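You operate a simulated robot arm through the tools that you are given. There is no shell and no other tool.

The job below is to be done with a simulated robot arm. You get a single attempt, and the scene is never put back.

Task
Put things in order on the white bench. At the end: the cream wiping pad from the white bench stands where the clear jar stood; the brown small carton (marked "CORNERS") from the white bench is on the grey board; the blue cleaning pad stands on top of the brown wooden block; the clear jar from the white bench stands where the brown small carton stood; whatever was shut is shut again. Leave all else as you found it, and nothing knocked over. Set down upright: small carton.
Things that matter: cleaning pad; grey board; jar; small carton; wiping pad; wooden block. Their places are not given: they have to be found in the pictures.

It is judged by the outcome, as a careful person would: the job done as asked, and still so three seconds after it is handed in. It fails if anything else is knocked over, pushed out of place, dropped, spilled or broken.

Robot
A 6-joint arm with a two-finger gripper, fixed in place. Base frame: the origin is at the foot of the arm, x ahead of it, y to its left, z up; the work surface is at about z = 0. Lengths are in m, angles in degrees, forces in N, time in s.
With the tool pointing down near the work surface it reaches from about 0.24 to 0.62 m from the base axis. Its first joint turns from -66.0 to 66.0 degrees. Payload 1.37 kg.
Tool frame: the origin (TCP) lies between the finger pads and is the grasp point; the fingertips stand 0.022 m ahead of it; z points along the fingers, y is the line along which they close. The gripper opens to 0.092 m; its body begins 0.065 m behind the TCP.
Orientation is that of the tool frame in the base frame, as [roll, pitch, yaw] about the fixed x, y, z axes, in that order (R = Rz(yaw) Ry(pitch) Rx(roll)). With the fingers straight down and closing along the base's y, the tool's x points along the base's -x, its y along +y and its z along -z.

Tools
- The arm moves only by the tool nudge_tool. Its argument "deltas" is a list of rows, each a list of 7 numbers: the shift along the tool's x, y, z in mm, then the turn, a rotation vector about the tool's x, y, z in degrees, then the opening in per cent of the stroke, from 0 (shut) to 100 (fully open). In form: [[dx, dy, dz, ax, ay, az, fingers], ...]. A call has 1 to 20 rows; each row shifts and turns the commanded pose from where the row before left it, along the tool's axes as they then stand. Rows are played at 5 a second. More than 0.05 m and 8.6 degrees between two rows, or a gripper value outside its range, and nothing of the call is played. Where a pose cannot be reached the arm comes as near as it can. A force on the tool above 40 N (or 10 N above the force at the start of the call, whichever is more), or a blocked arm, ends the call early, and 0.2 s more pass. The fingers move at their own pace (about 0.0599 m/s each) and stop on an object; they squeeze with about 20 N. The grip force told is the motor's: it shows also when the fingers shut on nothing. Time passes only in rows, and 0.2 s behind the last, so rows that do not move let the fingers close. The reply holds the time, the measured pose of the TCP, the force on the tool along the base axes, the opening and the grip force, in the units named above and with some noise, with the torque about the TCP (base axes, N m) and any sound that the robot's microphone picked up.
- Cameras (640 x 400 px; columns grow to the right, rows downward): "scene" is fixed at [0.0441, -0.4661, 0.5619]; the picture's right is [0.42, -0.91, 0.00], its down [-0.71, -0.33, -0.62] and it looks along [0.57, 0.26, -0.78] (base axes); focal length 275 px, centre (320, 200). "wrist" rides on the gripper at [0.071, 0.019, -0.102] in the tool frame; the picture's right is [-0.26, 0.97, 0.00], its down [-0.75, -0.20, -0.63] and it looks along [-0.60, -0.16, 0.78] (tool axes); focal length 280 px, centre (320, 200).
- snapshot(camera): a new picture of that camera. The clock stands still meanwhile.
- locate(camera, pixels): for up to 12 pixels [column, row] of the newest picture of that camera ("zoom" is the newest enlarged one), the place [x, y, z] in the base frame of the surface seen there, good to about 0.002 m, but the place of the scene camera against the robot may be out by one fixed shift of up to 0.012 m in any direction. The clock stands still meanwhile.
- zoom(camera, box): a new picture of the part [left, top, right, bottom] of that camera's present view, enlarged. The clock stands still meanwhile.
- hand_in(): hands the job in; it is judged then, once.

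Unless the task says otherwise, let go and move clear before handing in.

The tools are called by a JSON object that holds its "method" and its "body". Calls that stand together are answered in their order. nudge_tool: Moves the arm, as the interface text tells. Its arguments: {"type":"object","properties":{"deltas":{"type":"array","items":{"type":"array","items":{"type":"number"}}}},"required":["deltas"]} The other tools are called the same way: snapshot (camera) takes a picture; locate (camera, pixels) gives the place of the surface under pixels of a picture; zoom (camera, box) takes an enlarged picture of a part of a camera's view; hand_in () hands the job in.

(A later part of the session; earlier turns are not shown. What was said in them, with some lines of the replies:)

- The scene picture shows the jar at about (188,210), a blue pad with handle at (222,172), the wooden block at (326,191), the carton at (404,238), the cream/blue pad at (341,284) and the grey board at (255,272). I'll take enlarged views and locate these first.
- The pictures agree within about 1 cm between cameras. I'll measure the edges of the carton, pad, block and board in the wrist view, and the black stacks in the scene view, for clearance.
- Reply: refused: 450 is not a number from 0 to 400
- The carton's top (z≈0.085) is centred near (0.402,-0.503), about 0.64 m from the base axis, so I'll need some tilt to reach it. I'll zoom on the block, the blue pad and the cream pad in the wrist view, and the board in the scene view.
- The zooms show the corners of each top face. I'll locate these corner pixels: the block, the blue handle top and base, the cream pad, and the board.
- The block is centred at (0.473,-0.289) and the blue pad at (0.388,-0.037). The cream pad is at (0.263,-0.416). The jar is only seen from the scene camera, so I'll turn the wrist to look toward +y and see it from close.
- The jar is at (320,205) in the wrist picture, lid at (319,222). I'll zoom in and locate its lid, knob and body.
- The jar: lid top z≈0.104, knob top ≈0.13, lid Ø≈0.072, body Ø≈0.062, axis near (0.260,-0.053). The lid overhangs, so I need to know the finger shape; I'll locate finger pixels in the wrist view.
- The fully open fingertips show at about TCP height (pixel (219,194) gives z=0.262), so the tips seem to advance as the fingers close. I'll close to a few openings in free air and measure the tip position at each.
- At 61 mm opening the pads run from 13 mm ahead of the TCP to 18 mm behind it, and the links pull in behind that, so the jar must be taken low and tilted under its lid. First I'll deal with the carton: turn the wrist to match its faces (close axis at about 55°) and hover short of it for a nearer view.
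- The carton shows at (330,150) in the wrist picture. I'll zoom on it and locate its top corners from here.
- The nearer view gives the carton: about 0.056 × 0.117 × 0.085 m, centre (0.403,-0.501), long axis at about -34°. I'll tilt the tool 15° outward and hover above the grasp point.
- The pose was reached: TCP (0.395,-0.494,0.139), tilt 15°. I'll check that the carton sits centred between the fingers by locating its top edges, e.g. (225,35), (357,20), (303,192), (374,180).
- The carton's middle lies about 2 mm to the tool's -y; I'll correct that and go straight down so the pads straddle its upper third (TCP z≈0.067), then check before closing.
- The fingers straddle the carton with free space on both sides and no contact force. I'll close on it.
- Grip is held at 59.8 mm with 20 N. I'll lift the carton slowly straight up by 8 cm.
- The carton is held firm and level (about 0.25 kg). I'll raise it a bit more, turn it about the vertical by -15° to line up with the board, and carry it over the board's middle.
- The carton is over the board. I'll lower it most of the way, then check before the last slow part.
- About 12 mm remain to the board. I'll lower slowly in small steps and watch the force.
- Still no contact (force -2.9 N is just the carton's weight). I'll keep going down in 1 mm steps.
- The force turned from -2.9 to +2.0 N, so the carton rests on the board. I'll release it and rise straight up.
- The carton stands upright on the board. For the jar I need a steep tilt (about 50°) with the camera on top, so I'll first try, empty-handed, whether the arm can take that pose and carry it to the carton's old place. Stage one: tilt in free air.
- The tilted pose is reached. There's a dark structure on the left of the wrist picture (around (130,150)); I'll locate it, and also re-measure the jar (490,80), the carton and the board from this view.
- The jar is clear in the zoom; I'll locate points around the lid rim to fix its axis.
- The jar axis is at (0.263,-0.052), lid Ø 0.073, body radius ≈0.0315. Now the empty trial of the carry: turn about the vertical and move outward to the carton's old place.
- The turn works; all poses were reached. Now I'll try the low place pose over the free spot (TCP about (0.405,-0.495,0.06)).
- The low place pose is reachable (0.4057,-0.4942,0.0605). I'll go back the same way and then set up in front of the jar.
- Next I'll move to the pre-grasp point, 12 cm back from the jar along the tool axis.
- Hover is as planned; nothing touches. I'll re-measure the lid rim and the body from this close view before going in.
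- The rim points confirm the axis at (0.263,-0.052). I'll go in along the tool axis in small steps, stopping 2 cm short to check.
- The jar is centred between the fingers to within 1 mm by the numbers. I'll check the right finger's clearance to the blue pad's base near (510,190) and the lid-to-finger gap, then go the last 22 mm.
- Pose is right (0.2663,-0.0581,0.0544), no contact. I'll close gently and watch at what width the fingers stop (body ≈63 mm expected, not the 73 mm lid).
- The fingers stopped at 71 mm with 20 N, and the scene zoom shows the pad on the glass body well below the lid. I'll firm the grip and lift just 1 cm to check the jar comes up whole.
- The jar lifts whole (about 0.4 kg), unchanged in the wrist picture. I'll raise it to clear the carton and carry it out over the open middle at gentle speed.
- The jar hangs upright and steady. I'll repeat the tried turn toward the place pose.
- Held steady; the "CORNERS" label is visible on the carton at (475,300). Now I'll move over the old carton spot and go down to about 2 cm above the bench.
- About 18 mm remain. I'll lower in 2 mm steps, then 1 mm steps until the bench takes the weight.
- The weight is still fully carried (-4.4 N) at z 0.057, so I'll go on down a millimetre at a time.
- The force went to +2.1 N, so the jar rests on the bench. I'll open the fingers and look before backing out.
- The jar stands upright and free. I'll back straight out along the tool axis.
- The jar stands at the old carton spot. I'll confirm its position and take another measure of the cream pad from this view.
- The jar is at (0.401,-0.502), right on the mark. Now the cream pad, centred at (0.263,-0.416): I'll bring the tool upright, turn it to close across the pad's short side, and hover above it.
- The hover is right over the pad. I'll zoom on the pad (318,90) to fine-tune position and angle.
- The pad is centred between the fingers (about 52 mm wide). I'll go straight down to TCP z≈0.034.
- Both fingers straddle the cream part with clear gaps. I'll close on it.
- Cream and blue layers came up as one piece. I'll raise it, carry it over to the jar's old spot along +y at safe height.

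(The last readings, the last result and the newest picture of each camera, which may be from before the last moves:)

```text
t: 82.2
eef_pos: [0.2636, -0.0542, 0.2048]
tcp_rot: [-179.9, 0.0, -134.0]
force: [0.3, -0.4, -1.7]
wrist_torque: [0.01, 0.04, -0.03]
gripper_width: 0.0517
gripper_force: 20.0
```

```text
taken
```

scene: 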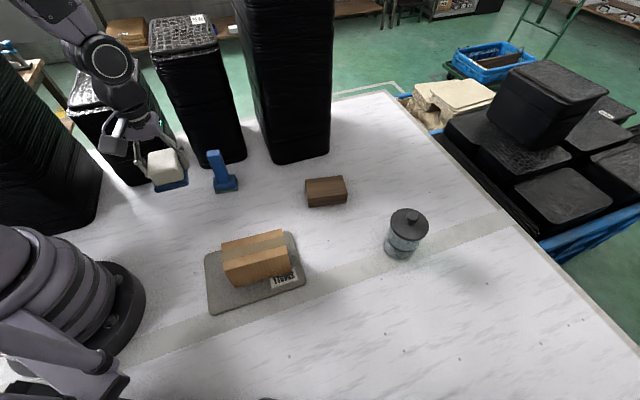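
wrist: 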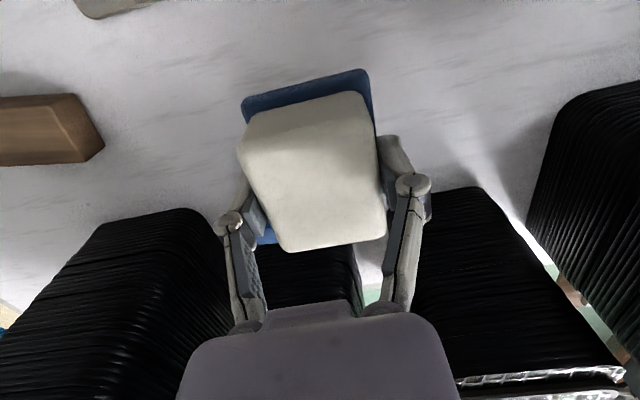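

The pad is over the jar's old spot, held level. I'll go down to about 1.5 cm above the bench.

{"method": "nudge_tool", "body": {"deltas": [[0, 0, 15, 0, 0, 0, 0], [0, 0, 25, 0, 0, 0, 0], [0, 0, 25, 0, 0, 0, 0], [0, 0, 25, 0, 0, 0, 0], [0, 0, 25, 0, 0, 0, 0], [0, 0, 20, 0, 0, 0, 0], [0, 0, 13, 0, 0, 0, 0], [0, 0, 7, 0, 0, 0, 0], [0, 0, 0, 0, 0, 0, 0]]}}

{"method": "snapshot", "body": {"camera": "scene"}}

{"method": "snapshot", "body": {"camera": "wrist"}}

```text
t: 84.2
eef_pos: [0.263, -0.0539, 0.0494]
tcp_rot: [-180.0, 0.0, -134.0]
force: [-0.3, 0.0, -1.2]
wrist_torque: [0.02, -0.01, -0.01]
gripper_width: 0.0515
gripper_force: 20.1
```

```text
taken
```

scene: 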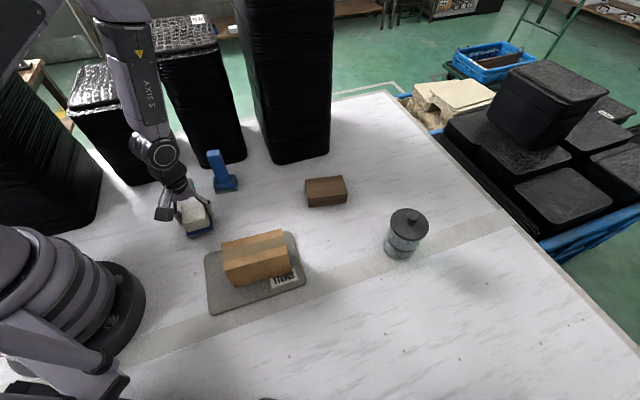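

```text
taken
```

wrist: 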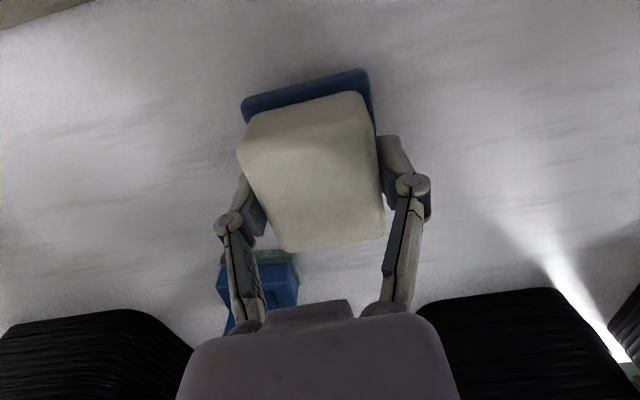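

About 15 mm remain to the bench; I'll lower in small steps and watch for contact.

{"method": "nudge_tool", "body": {"deltas": [[0, 0, 2.5, 0, 0, 0, 0], [0, 0, 2.5, 0, 0, 0, 0], [0, 0, 2.5, 0, 0, 0, 0], [0, 0, 2.5, 0, 0, 0, 0], [0, 0, 2, 0, 0, 0, 0], [0, 0, 0, 0, 0, 0, 0]]}}

{"method": "nudge_tool", "body": {"deltas": [[0, 0, 1, 0, 0, 0, 0], [0, 0, 0, 0, 0, 0, 0]]}}

{"method": "nudge_tool", "body": {"deltas": [[0, 0, 1, 0, 0, 0, 0], [0, 0, 0, 0, 0, 0, 0]]}}

```text
t: 85.6
eef_pos: [0.2639, -0.0547, 0.038]
tcp_rot: [180.0, 0.0, -134.0]
force: [-0.1, -0.1, 0.3]
wrist_torque: [0.02, 0.0, -0.02]
gripper_width: 0.0516
gripper_force: 20.2
```

```text
t: 86.2
eef_pos: [0.263, -0.0557, 0.0369]
tcp_rot: [179.9, 0.0, -134.1]
force: [-0.1, -1.0, -0.3]
wrist_torque: [-0.02, 0.02, -0.01]
gripper_width: 0.0517
gripper_force: 20.1
```

```text
t: 86.8
eef_pos: [0.2626, -0.0551, 0.0357]
tcp_rot: [180.0, 0.1, -134.1]
force: [0.2, -0.6, -0.9]
wrist_torque: [-0.01, -0.03, 0.0]
gripper_width: 0.0517
gripper_force: 19.7
```

{"method": "nudge_tool", "body": {"deltas": [[0, 0, 1, 0, 0, 0, 0], [0, 0, 0, 0, 0, 0, 0]]}}

```text
t: 87.4
eef_pos: [0.263, -0.0541, 0.0343]
tcp_rot: [179.9, 0.0, -134.0]
force: [-1.3, 0.0, 0.0]
wrist_torque: [-0.02, -0.02, -0.03]
gripper_width: 0.0513
gripper_force: 20.1
```

The force is near zero at z 0.0343, close to contact. One more small step to be sure.

{"method": "nudge_tool", "body": {"deltas": [[0, 0, 0.7, 0, 0, 0, 0], [0, 0, 0, 0, 0, 0, 0], [0, 0, 0, 0, 0, 0, 0]]}}

```text
t: 88.2
eef_pos: [0.2619, -0.0551, 0.035]
tcp_rot: [-179.9, 0.0, -134.0]
force: [0.9, -0.6, 13.1]
wrist_torque: [0.03, -0.03, -0.11]
gripper_width: 0.0511
gripper_force: 19.3
```

Contact is certain now (13 N). I'll ease up half a millimetre and release.

{"method": "nudge_tool", "body": {"deltas": [[0, 0, -0.5, 0, 0, 0, 0], [0, 0, 0, 0, 0, 0, 62], [0, 0, 0, 0, 0, 0, 75], [0, 0, 0, 0, 0, 0, 90], [0, 0, 0, 0, 0, 0, 90]]}}

{"method": "nudge_tool", "body": {"deltas": [[0, 0, -6, 0, 0, 0, 90], [0, 0, -14, 0, 0, 0, 90], [0, 0, -25, 0, 0, 0, 90], [0, 0, -35, 0, 0, 0, 90], [0, 0, -40, 0, 0, 0, 90], [0, 0, -40, 0, 0, 0, 90], [0, 0, 0, 0, 0, 0, 90]]}}

{"method": "snapshot", "body": {"camera": "wrist"}}

{"method": "snapshot", "body": {"camera": "scene"}}

```text
t: 89.4
eef_pos: [0.2628, -0.055, 0.0345]
tcp_rot: [179.9, 0.0, -134.0]
force: [-0.9, 0.3, 0.0]
wrist_torque: [0.01, 0.0, 0.01]
gripper_width: 0.0826
gripper_force: 0.0
```

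```text
t: 91.0
eef_pos: [0.2636, -0.0536, 0.1951]
tcp_rot: [180.0, 0.1, -134.0]
force: [-0.2, 0.1, -0.9]
wrist_torque: [-0.01, -0.02, -0.01]
gripper_width: 0.0829
gripper_force: 0.0
```

```text
taken
```

wrist: 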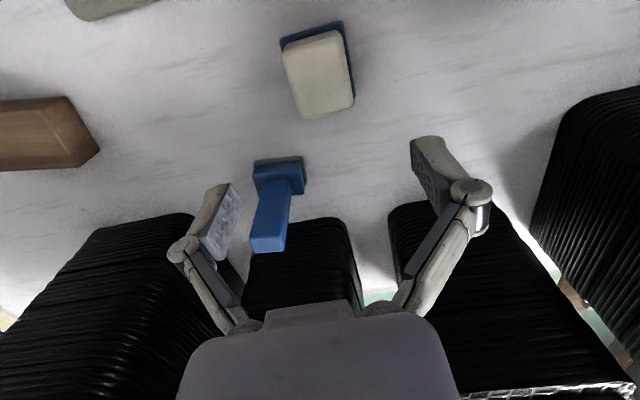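

```text
taken
```

scene: 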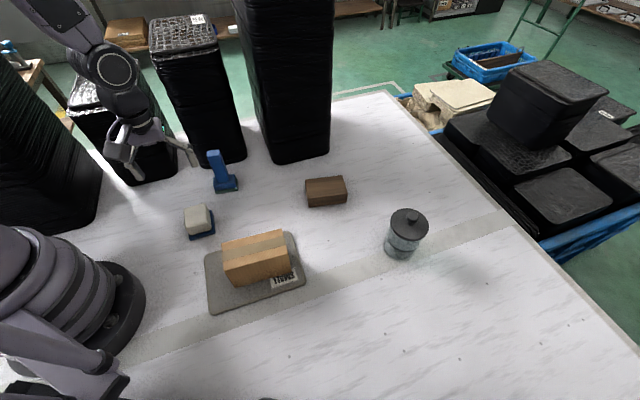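

The cream pad stands on the jar's old spot. Now the blue pad at (275,200) in the wrist picture; I'll zoom and measure its handle and base from here.

{"method": "zoom", "body": {"camera": "wrist", "box": [220, 140, 340, 265]}}

{"method": "locate", "body": {"camera": "wrist", "pixels": [[253, 237], [286, 236], [283, 250], [252, 250], [268, 243], [254, 169], [303, 165], [304, 190], [258, 195], [255, 161], [302, 156], [280, 205]]}}

{"method": "locate", "body": {"camera": "wrist", "pixels": [[283, 58], [340, 36], [352, 100], [302, 115], [320, 75], [10, 103], [65, 98], [98, 150], [10, 168], [110, 230], [250, 300], [330, 230]]}}

```text
3.20 times, centred on (280, 202) of wrist
```

zoom: 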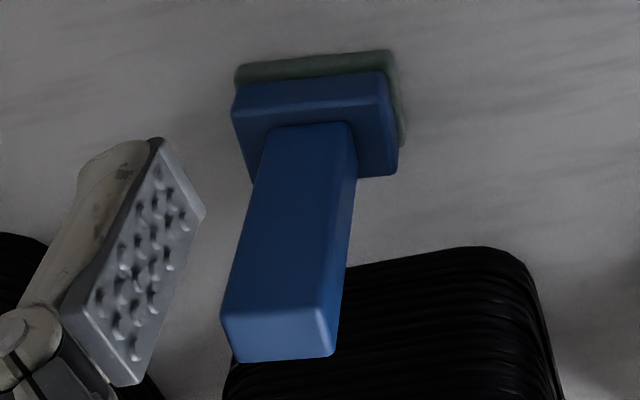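

```text
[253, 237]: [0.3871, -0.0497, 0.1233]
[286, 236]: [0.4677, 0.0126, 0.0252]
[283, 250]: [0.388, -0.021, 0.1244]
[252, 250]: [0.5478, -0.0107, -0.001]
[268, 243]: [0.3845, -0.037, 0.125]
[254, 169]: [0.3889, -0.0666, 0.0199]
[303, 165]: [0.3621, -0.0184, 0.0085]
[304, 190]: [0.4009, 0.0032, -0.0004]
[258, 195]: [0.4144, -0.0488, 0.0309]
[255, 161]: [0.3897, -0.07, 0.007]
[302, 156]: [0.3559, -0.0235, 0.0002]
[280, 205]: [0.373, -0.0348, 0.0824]
```

```text
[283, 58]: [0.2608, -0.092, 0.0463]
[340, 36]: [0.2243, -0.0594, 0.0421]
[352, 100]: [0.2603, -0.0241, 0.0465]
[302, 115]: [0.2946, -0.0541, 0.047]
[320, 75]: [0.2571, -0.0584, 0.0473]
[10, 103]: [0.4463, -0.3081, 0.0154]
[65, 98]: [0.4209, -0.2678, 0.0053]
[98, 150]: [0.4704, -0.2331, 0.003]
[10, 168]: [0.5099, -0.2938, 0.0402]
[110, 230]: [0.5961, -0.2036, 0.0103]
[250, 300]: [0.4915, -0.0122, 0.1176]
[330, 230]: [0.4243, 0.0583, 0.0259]
```

The cream pad's top is centred at about (0.260,-0.057), within a few mm of the jar's old axis. Next I'll hover above the blue handle with the tool turned to close along its longer side (parallel to the black stack).

{"method": "nudge_tool", "body": {"deltas": [[0, 0, -20, 0, 0, 0, 80], [0, 0, 0, 0, 0, 5, 80], [0, 0, 0, 0, 0, 5, 80], [-27.5, -14.6, 0, 0, 0, 0, 80], [-27.5, -14.6, 0, 0, 0, 0, 80], [-27.5, -14.6, 0, 0, 0, 0, 80], [-27.7, -14.5, 0, 0, 0, 0, 80], [0, 0, 0, 0, 0, 0, 80]]}}

{"method": "snapshot", "body": {"camera": "wrist"}}

{"method": "snapshot", "body": {"camera": "scene"}}

```text
t: 92.8
eef_pos: [0.3863, -0.0359, 0.2159]
tcp_rot: [180.0, 0.1, -144.0]
force: [0.3, 0.1, 0.8]
wrist_torque: [0.0, 0.04, -0.01]
gripper_width: 0.0739
gripper_force: 0.1
```

```text
taken
```

wrist: 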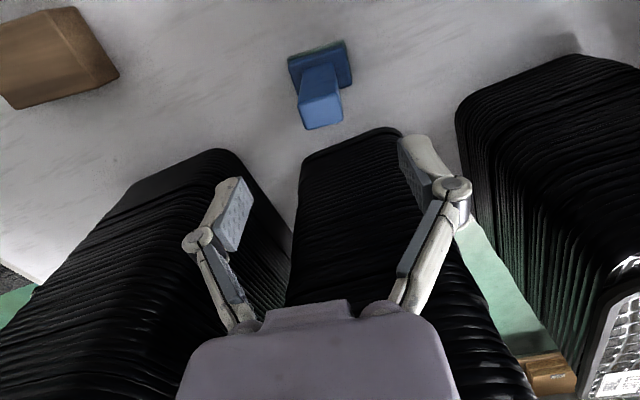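

```text
taken
```

scene: 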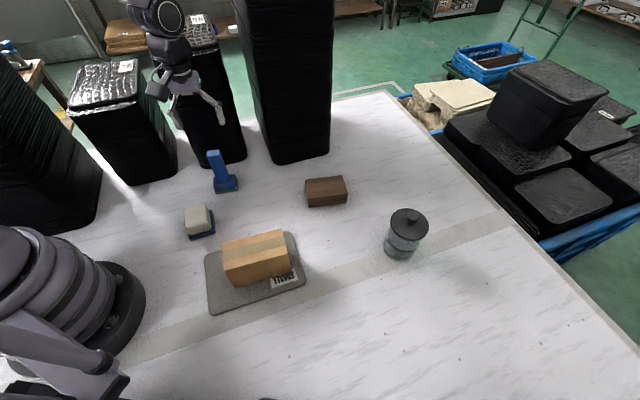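

Hovering over the handle. I'll zoom on it at (322,108) and locate its top face corners.

{"method": "zoom", "body": {"camera": "wrist", "box": [270, 30, 370, 140]}}

{"method": "locate", "body": {"camera": "wrist", "pixels": [[301, 100], [338, 96], [341, 120], [310, 127], [322, 110], [292, 62], [346, 50], [350, 82], [296, 85], [290, 55], [342, 43], [322, 80]]}}

```text
3.64 times, centred on (320, 85) of wrist
```

zoom: 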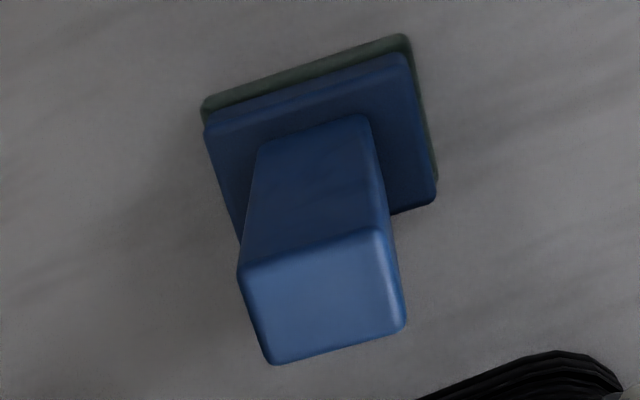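

```text
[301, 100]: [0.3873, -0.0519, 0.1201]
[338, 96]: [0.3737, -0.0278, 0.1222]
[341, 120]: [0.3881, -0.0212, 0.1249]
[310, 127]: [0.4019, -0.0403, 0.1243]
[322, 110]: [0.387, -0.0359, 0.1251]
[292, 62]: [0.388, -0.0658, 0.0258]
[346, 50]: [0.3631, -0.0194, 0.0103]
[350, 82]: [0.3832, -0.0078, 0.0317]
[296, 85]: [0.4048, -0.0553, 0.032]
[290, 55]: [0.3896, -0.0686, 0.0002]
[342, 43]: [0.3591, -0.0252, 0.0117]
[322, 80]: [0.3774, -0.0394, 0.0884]
```

The handle top is centred at about (0.3876,-0.0357), z 0.125, and its long side lines up with the closing axis. I'll go down so the pads hold its upper 3 cm.

{"method": "nudge_tool", "body": {"deltas": [[-0.6, -0.3, 22, 0, 0, 0, 80], [-0.6, -0.3, 22, 0, 0, 0, 80], [0, 0, 20, 0, 0, 0, 80], [0, 0, 18, 0, 0, 0, 80], [0, 0, 14, 0, 0, 0, 80], [0, 0, 9, 0, 0, 0, 80], [0, 0, 0, 0, 0, 0, 80]]}}

{"method": "snapshot", "body": {"camera": "wrist"}}

{"method": "zoom", "body": {"camera": "scene", "box": [140, 80, 300, 220]}}

```text
t: 94.4
eef_pos: [0.3883, -0.0366, 0.1082]
tcp_rot: [179.9, 0.0, -144.0]
force: [-0.3, -0.4, -0.4]
wrist_torque: [0.01, 0.03, -0.01]
gripper_width: 0.0737
gripper_force: 0.0
```

```text
taken
```

wrist: 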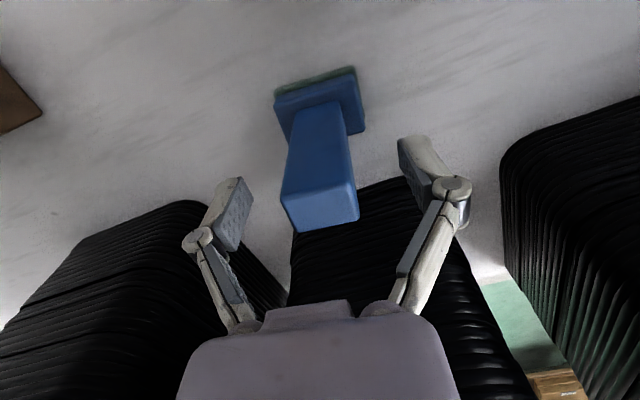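

```text
2.86 times, centred on (220, 150) of scene
```

zoom: 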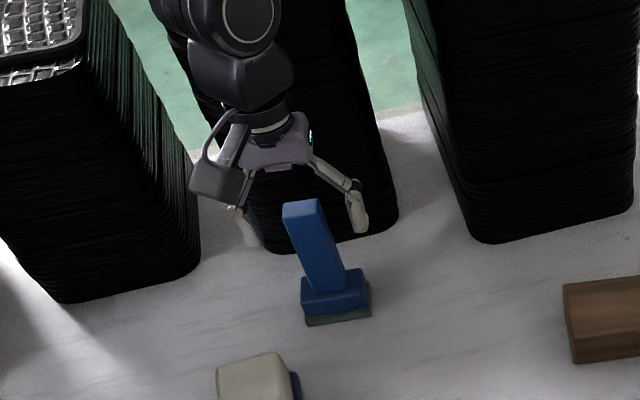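

By projection the tool axis at handle-top height falls at (320,209), and the handle's top centre is at (322,206), so it is well centred. I'll close on it.

{"method": "nudge_tool", "body": {"deltas": [[0, 0, 0, 0, 0, 0, 55], [0, 0, 0, 0, 0, 0, 40], [0, 0, 0, 0, 0, 0, 30], [0, 0, 0, 0, 0, 0, 15], [0, 0, 0, 0, 0, 0, 0], [0, 0, 0, 0, 0, 0, 0]]}}

{"method": "snapshot", "body": {"camera": "wrist"}}

```text
t: 95.8
eef_pos: [0.3874, -0.0361, 0.1095]
tcp_rot: [180.0, 0.0, -144.0]
force: [0.1, 0.7, 0.5]
wrist_torque: [0.01, -0.02, 0.0]
gripper_width: 0.0294
gripper_force: 20.5
```

```text
taken
```

wrist: 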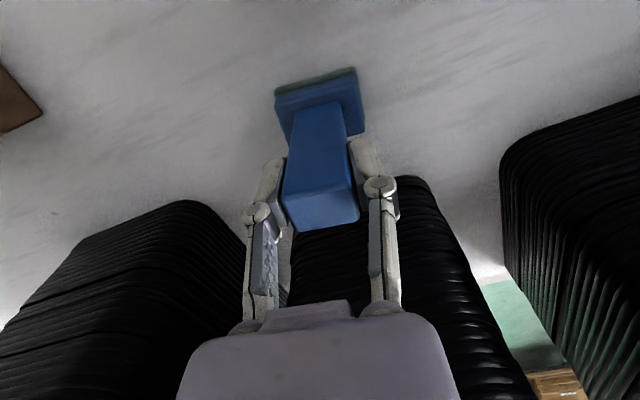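

The handle is gripped at 29 mm. I'll lift the blue pad straight up by 12 cm.

{"method": "nudge_tool", "body": {"deltas": [[0, 0, -5, 0, 0, 0, 0], [0, 0, -12, 0, 0, 0, 0], [0, 0, -20, 0, 0, 0, 0], [0, 0, -22, 0, 0, 0, 0], [0, 0, -22, 0, 0, 0, 0], [0, 0, -20, 0, 0, 0, 0], [0, 0, -12, 0, 0, 0, 0], [0, 0, -7, 0, 0, 0, 0], [0, 0, 0, 0, 0, 0, 0]]}}

{"method": "snapshot", "body": {"camera": "wrist"}}

{"method": "snapshot", "body": {"camera": "scene"}}

```text
t: 97.8
eef_pos: [0.388, -0.0373, 0.2294]
tcp_rot: [179.9, 0.0, -143.9]
force: [0.9, -0.5, -0.8]
wrist_torque: [0.02, -0.01, 0.02]
gripper_width: 0.0294
gripper_force: 19.7
```

```text
taken
```

wrist: 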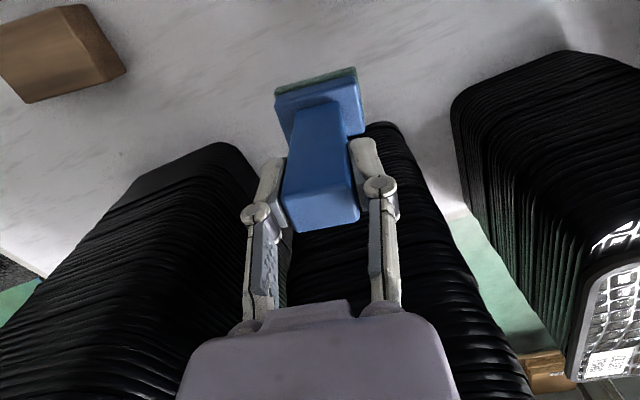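

```text
taken
```

scene: 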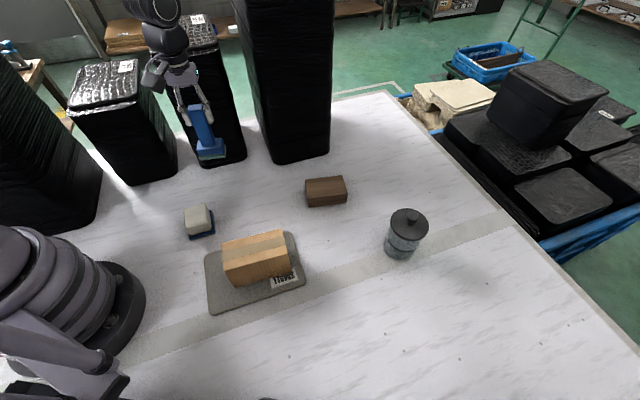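

The blue pad is held straight. I'll carry it along a path well clear of the tall stack, stopping short of the block for a fresh look.

{"method": "nudge_tool", "body": {"deltas": [[7, -9.7, 0, 0, 0, 0, 0], [13.7, -19.4, 0, 0, 0, 0, 0], [13.7, -19.4, 0, 0, 0, 0, 0], [13.7, -19.4, 0, 0, 0, 0, 0], [13.7, -19.4, 0, 0, 0, 0, 0], [13.7, -19.4, 0, 0, 0, 0, 0], [13.7, -19.4, 0, 0, 0, 0, 0], [13.7, -19.4, 0, 0, 0, 0, 0], [13.7, -19.4, 0, 0, 0, 0, 0], [7, -9.7, 0, 0, 0, 0, 0], [0, 0, 0, 0, 0, 0, 0]]}}

{"method": "snapshot", "body": {"camera": "wrist"}}

{"method": "snapshot", "body": {"camera": "scene"}}

```text
t: 100.2
eef_pos: [0.3894, -0.249, 0.2295]
tcp_rot: [180.0, 0.0, -144.0]
force: [0.6, 0.1, -1.1]
wrist_torque: [0.02, -0.01, -0.01]
gripper_width: 0.0295
gripper_force: 20.7
```

```text
taken
```

wrist: 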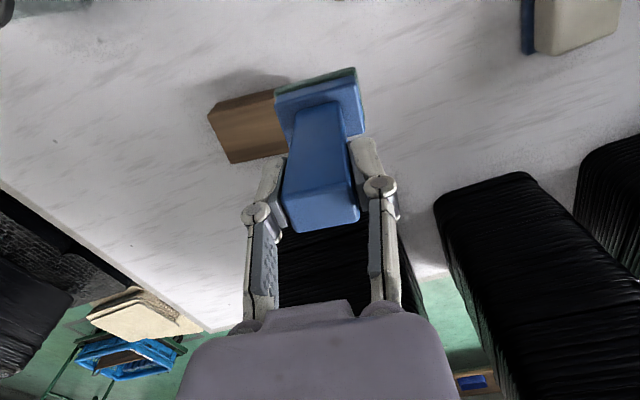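

```text
taken
```

scene: 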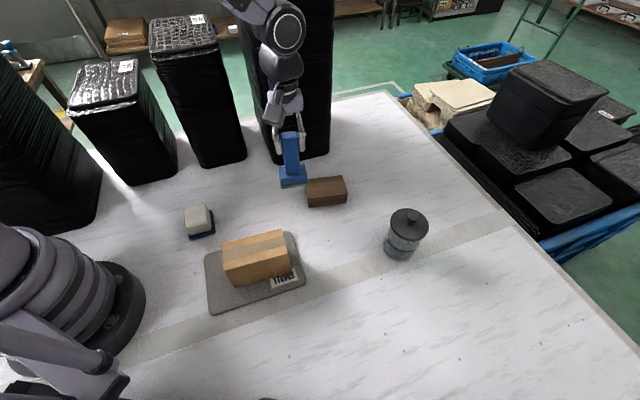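

The block's left part is visible at (240,130). I'll locate its visible corners to confirm its place before setting down.

{"method": "zoom", "body": {"camera": "wrist", "box": [190, 60, 380, 240]}}

{"method": "locate", "body": {"camera": "wrist", "pixels": [[214, 120], [233, 161], [225, 130], [250, 150], [270, 98], [280, 155], [222, 112], [245, 105], [209, 117], [231, 163], [287, 150], [260, 125]]}}

```text
2.22 times, centred on (285, 150) of wrist
```

zoom: 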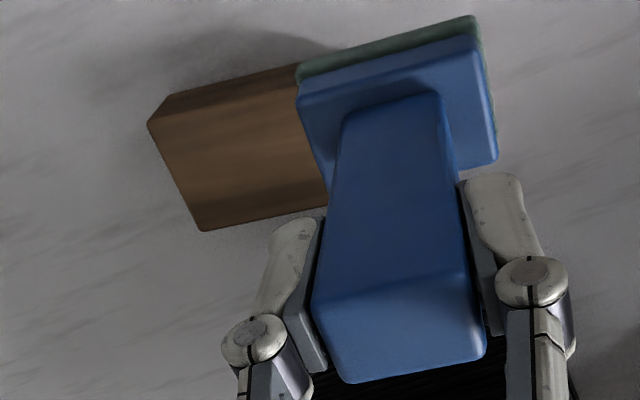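

```text
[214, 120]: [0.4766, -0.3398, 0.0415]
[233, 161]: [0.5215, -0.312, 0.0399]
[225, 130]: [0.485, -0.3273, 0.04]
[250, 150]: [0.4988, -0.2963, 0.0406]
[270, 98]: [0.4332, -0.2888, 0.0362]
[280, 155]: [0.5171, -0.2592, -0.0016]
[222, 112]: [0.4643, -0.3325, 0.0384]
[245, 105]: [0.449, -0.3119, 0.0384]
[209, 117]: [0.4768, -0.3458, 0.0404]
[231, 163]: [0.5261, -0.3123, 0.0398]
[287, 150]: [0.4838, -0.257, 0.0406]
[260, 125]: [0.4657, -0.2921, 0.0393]
```

The block corners agree with before: centre (0.474,-0.289), top z 0.040. I'll move over it and go down to about 1.5 cm above its top.

{"method": "nudge_tool", "body": {"deltas": [[-5.7, -10.2, 0, 0, 0, 0, 0], [-11.4, -20.3, 0, 0, 0, 0, 0], [-11.4, -20.3, 0, 0, 0, 0, 0], [-11.4, -20.3, 0, 0, 0, 0, 0], [-5.7, -10.1, 0, 0, 0, 0, 0], [0, 0, 0, 0, 0, 0, 0], [0, 0, 15, 0, 0, 0, 0], [0, 0, 18, 0, 0, 0, 0], [0, 0, 18, 0, 0, 0, 0], [0, 0, 10, 0, 0, 0, 0], [0, 0, 4, 0, 0, 0, 0], [0, 0, 0, 0, 0, 0, 0]]}}

{"method": "snapshot", "body": {"camera": "wrist"}}

{"method": "zoom", "body": {"camera": "scene", "box": [260, 90, 400, 230]}}

```text
t: 102.8
eef_pos: [0.4739, -0.2889, 0.1645]
tcp_rot: [180.0, 0.0, -144.0]
force: [-0.2, 0.4, -1.1]
wrist_torque: [0.0, -0.01, -0.01]
gripper_width: 0.0292
gripper_force: 20.4
```

```text
taken
```

wrist: 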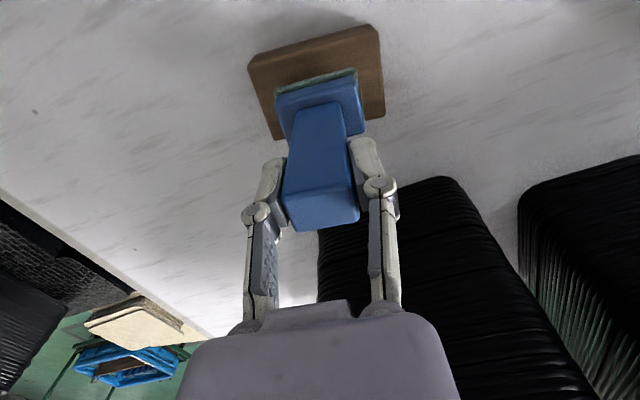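

```text
2.86 times, centred on (330, 160) of scene
```

zoom: 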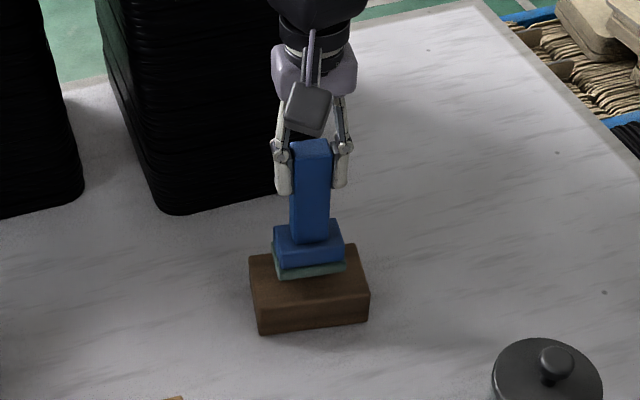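

The pad hangs about 15 mm above the block, aligned with it. I'll lower in small steps until contact.

{"method": "nudge_tool", "body": {"deltas": [[0, 0, 2.4, 0, 0, 0, 0], [0, 0, 2.4, 0, 0, 0, 0], [0, 0, 2.4, 0, 0, 0, 0], [0, 0, 2.4, 0, 0, 0, 0], [0, 0, 2, 0, 0, 0, 0], [0, 0, 0, 0, 0, 0, 0]]}}

{"method": "nudge_tool", "body": {"deltas": [[0, 0, 1, 0, 0, 0, 0], [0, 0, 0, 0, 0, 0, 0]]}}

{"method": "nudge_tool", "body": {"deltas": [[0, 0, 0.8, 0, 0, 0, 0], [0, 0, 0, 0, 0, 0, 0]]}}

```text
t: 104.2
eef_pos: [0.4743, -0.2897, 0.1522]
tcp_rot: [-180.0, 0.0, -144.0]
force: [0.3, 0.5, -1.7]
wrist_torque: [0.0, 0.03, -0.01]
gripper_width: 0.0294
gripper_force: 20.2
```

```text
t: 104.8
eef_pos: [0.4751, -0.2895, 0.1507]
tcp_rot: [180.0, 0.0, -144.0]
force: [-0.2, 0.9, -1.8]
wrist_torque: [0.03, 0.0, 0.02]
gripper_width: 0.0292
gripper_force: 20.7
```

```text
t: 105.4
eef_pos: [0.4763, -0.2897, 0.1514]
tcp_rot: [-180.0, 0.1, -143.9]
force: [0.1, 0.1, -1.2]
wrist_torque: [0.01, -0.03, 0.01]
gripper_width: 0.0293
gripper_force: 20.0
```

No contact yet (only the pad's own weight shows). I'll continue with sub-millimetre steps.

{"method": "nudge_tool", "body": {"deltas": [[0, 0, 0.8, 0, 0, 0, 0], [0, 0, 0, 0, 0, 0, 0]]}}

{"method": "nudge_tool", "body": {"deltas": [[0, 0, 0.7, 0, 0, 0, 0], [0, 0, 0, 0, 0, 0, 0]]}}

```text
t: 106.0
eef_pos: [0.4747, -0.2881, 0.1497]
tcp_rot: [180.0, 0.0, -144.0]
force: [-0.1, -0.4, -0.7]
wrist_torque: [-0.01, 0.0, 0.03]
gripper_width: 0.0296
gripper_force: 19.9
```

```text
t: 106.6
eef_pos: [0.476, -0.2894, 0.1507]
tcp_rot: [-180.0, -0.1, -144.1]
force: [-0.6, 0.8, 1.7]
wrist_torque: [0.02, -0.03, 0.01]
gripper_width: 0.0292
gripper_force: 20.1
```

The force rose to +1.7 N, likely first contact. One more 0.4 mm to confirm.

{"method": "nudge_tool", "body": {"deltas": [[0, 0, 0.4, 0, 0, 0, 0], [0, 0, 0, 0, 0, 0, 0]]}}

{"method": "zoom", "body": {"camera": "scene", "box": [280, 120, 380, 220]}}

```text
t: 107.2
eef_pos: [0.4741, -0.2882, 0.149]
tcp_rot: [-180.0, 0.0, -144.0]
force: [-0.4, -0.3, 6.3]
wrist_torque: [0.03, 0.07, -0.01]
gripper_width: 0.0291
gripper_force: 20.2
```

```text
4.00 times, centred on (330, 170) of scene
```

zoom: 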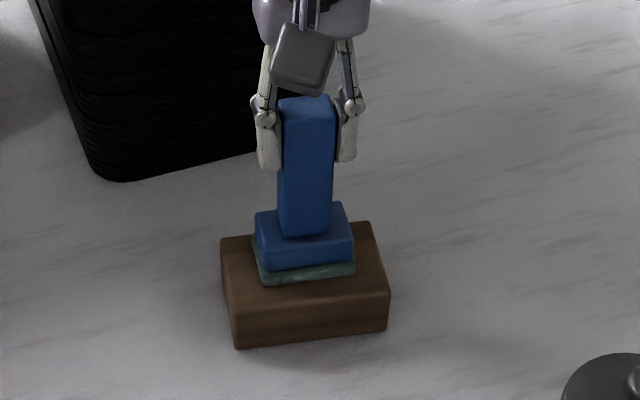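

The pad rests centred on the block (6 N). I'll release gently and rise straight up.

{"method": "nudge_tool", "body": {"deltas": [[0, 0, -0.3, 0, 0, 0, 0], [0, 0, 0, 0, 0, 0, 40], [0, 0, 0, 0, 0, 0, 55], [0, 0, 0, 0, 0, 0, 75], [0, 0, 0, 0, 0, 0, 75]]}}

{"method": "zoom", "body": {"camera": "scene", "box": [280, 120, 380, 220]}}

```text
t: 108.4
eef_pos: [0.4753, -0.2885, 0.1489]
tcp_rot: [179.9, 0.0, -144.1]
force: [0.3, 0.2, 0.2]
wrist_torque: [0.03, 0.0, 0.04]
gripper_width: 0.0689
gripper_force: 0.0
```

```text
4.00 times, centred on (330, 170) of scene
```

zoom: 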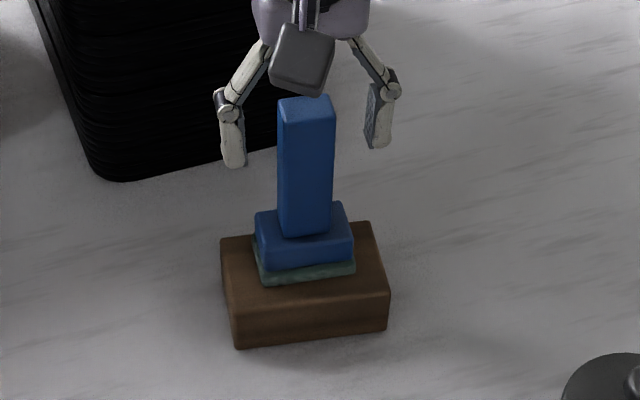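

The fingers are clear and the blue pad stands steady on the block. I'll rise straight up, then draw back toward the base and check everything.

{"method": "nudge_tool", "body": {"deltas": [[0, 0, -8, 0, 0, 0, 75], [0, 0, -18, 0, 0, 0, 75], [0, 0, -30, 0, 0, 0, 75], [0, 0, -35, 0, 0, 0, 75], [0, 0, -35, 0, 0, 0, 75], [0, 0, -20, 0, 0, 0, 75], [30, 0, 0, 0, 0, 0, 75], [35, 0, 0, 0, 0, 0, 75], [35, 0, 0, 0, 0, 0, 75], [0, 0, 0, 0, 0, 0, 75]]}}

{"method": "snapshot", "body": {"camera": "scene"}}

{"method": "snapshot", "body": {"camera": "wrist"}}

```text
t: 110.6
eef_pos: [0.3947, -0.3482, 0.2941]
tcp_rot: [-179.9, 0.1, -144.0]
force: [1.0, 0.7, 0.3]
wrist_torque: [0.01, 0.03, 0.0]
gripper_width: 0.0692
gripper_force: 0.1
```

```text
taken
```

scene: 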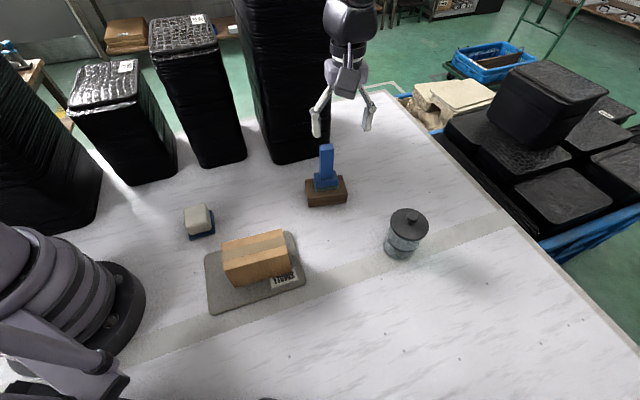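

```text
taken
```

wrist: 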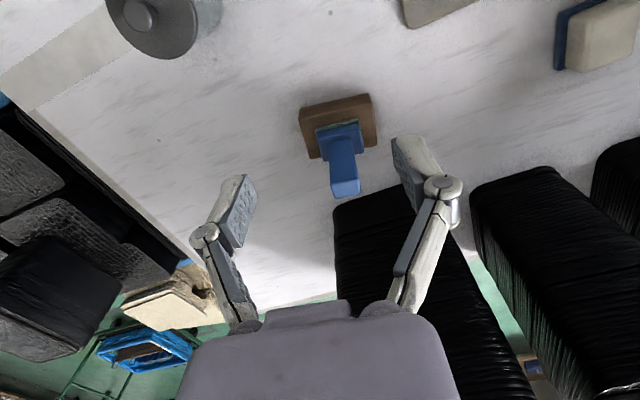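

All four things look in place: pad at (198,222), carton on the board at (256,257), blue pad on the block at (326,178), jar at (406,233). I'll zoom once more to check the lid and the seating of each.

{"method": "zoom", "body": {"camera": "scene", "box": [290, 130, 450, 270]}}

{"method": "zoom", "body": {"camera": "scene", "box": [160, 180, 320, 320]}}

{"method": "locate", "body": {"camera": "scene", "pixels": [[208, 267], [289, 234], [304, 280], [213, 311], [344, 186], [306, 187], [405, 213], [198, 215], [256, 245]]}}

```text
2.86 times, centred on (370, 200) of scene
```

zoom: 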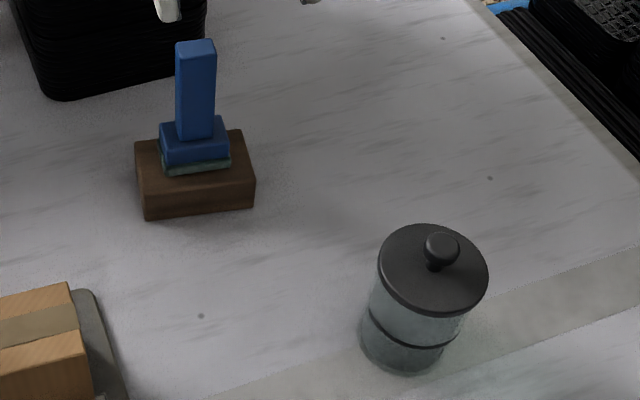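

```text
2.86 times, centred on (240, 250) of scene
```

zoom: 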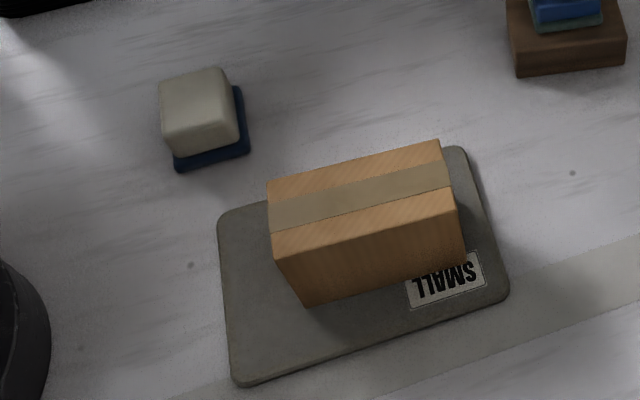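

```text
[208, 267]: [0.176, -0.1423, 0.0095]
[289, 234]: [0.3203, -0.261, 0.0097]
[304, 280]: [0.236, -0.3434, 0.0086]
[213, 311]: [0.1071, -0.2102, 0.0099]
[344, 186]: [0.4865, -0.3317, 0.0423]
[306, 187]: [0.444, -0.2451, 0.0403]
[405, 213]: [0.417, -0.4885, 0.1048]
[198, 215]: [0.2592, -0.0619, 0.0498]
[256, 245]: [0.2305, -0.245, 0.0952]
```

The board and block have the same readings as at the start. The jar's lid is on, the carton is upright on the board, the cream pad is on the jar's old spot and the blue pad is on the block. The arm is clear, so I'll hand in.

{"method": "hand_in", "body": {}}

```text
The job is handed in.
```

I made all four moves and handed the job in; I don't have the judge's result. The last pictures showed everything standing, nothing knocked over, and the arm clear.

- **Carton:** the "CORNERS" carton stands upright on the grey board, fully within its edges.
- **Jar:** it stands where the carton stood, within about 3 mm by my measurements. Its lid is on.
- **Cream pad:** it stands where the jar stood, about 5 mm off the jar's old centre. Its blue layer came along with it as one piece.
- **Blue cleaning pad:** it stands centred on the wooden block.

The board and block read the same positions as at the start. I lifted the jar by its glass body, and its lid stayed on throughout.
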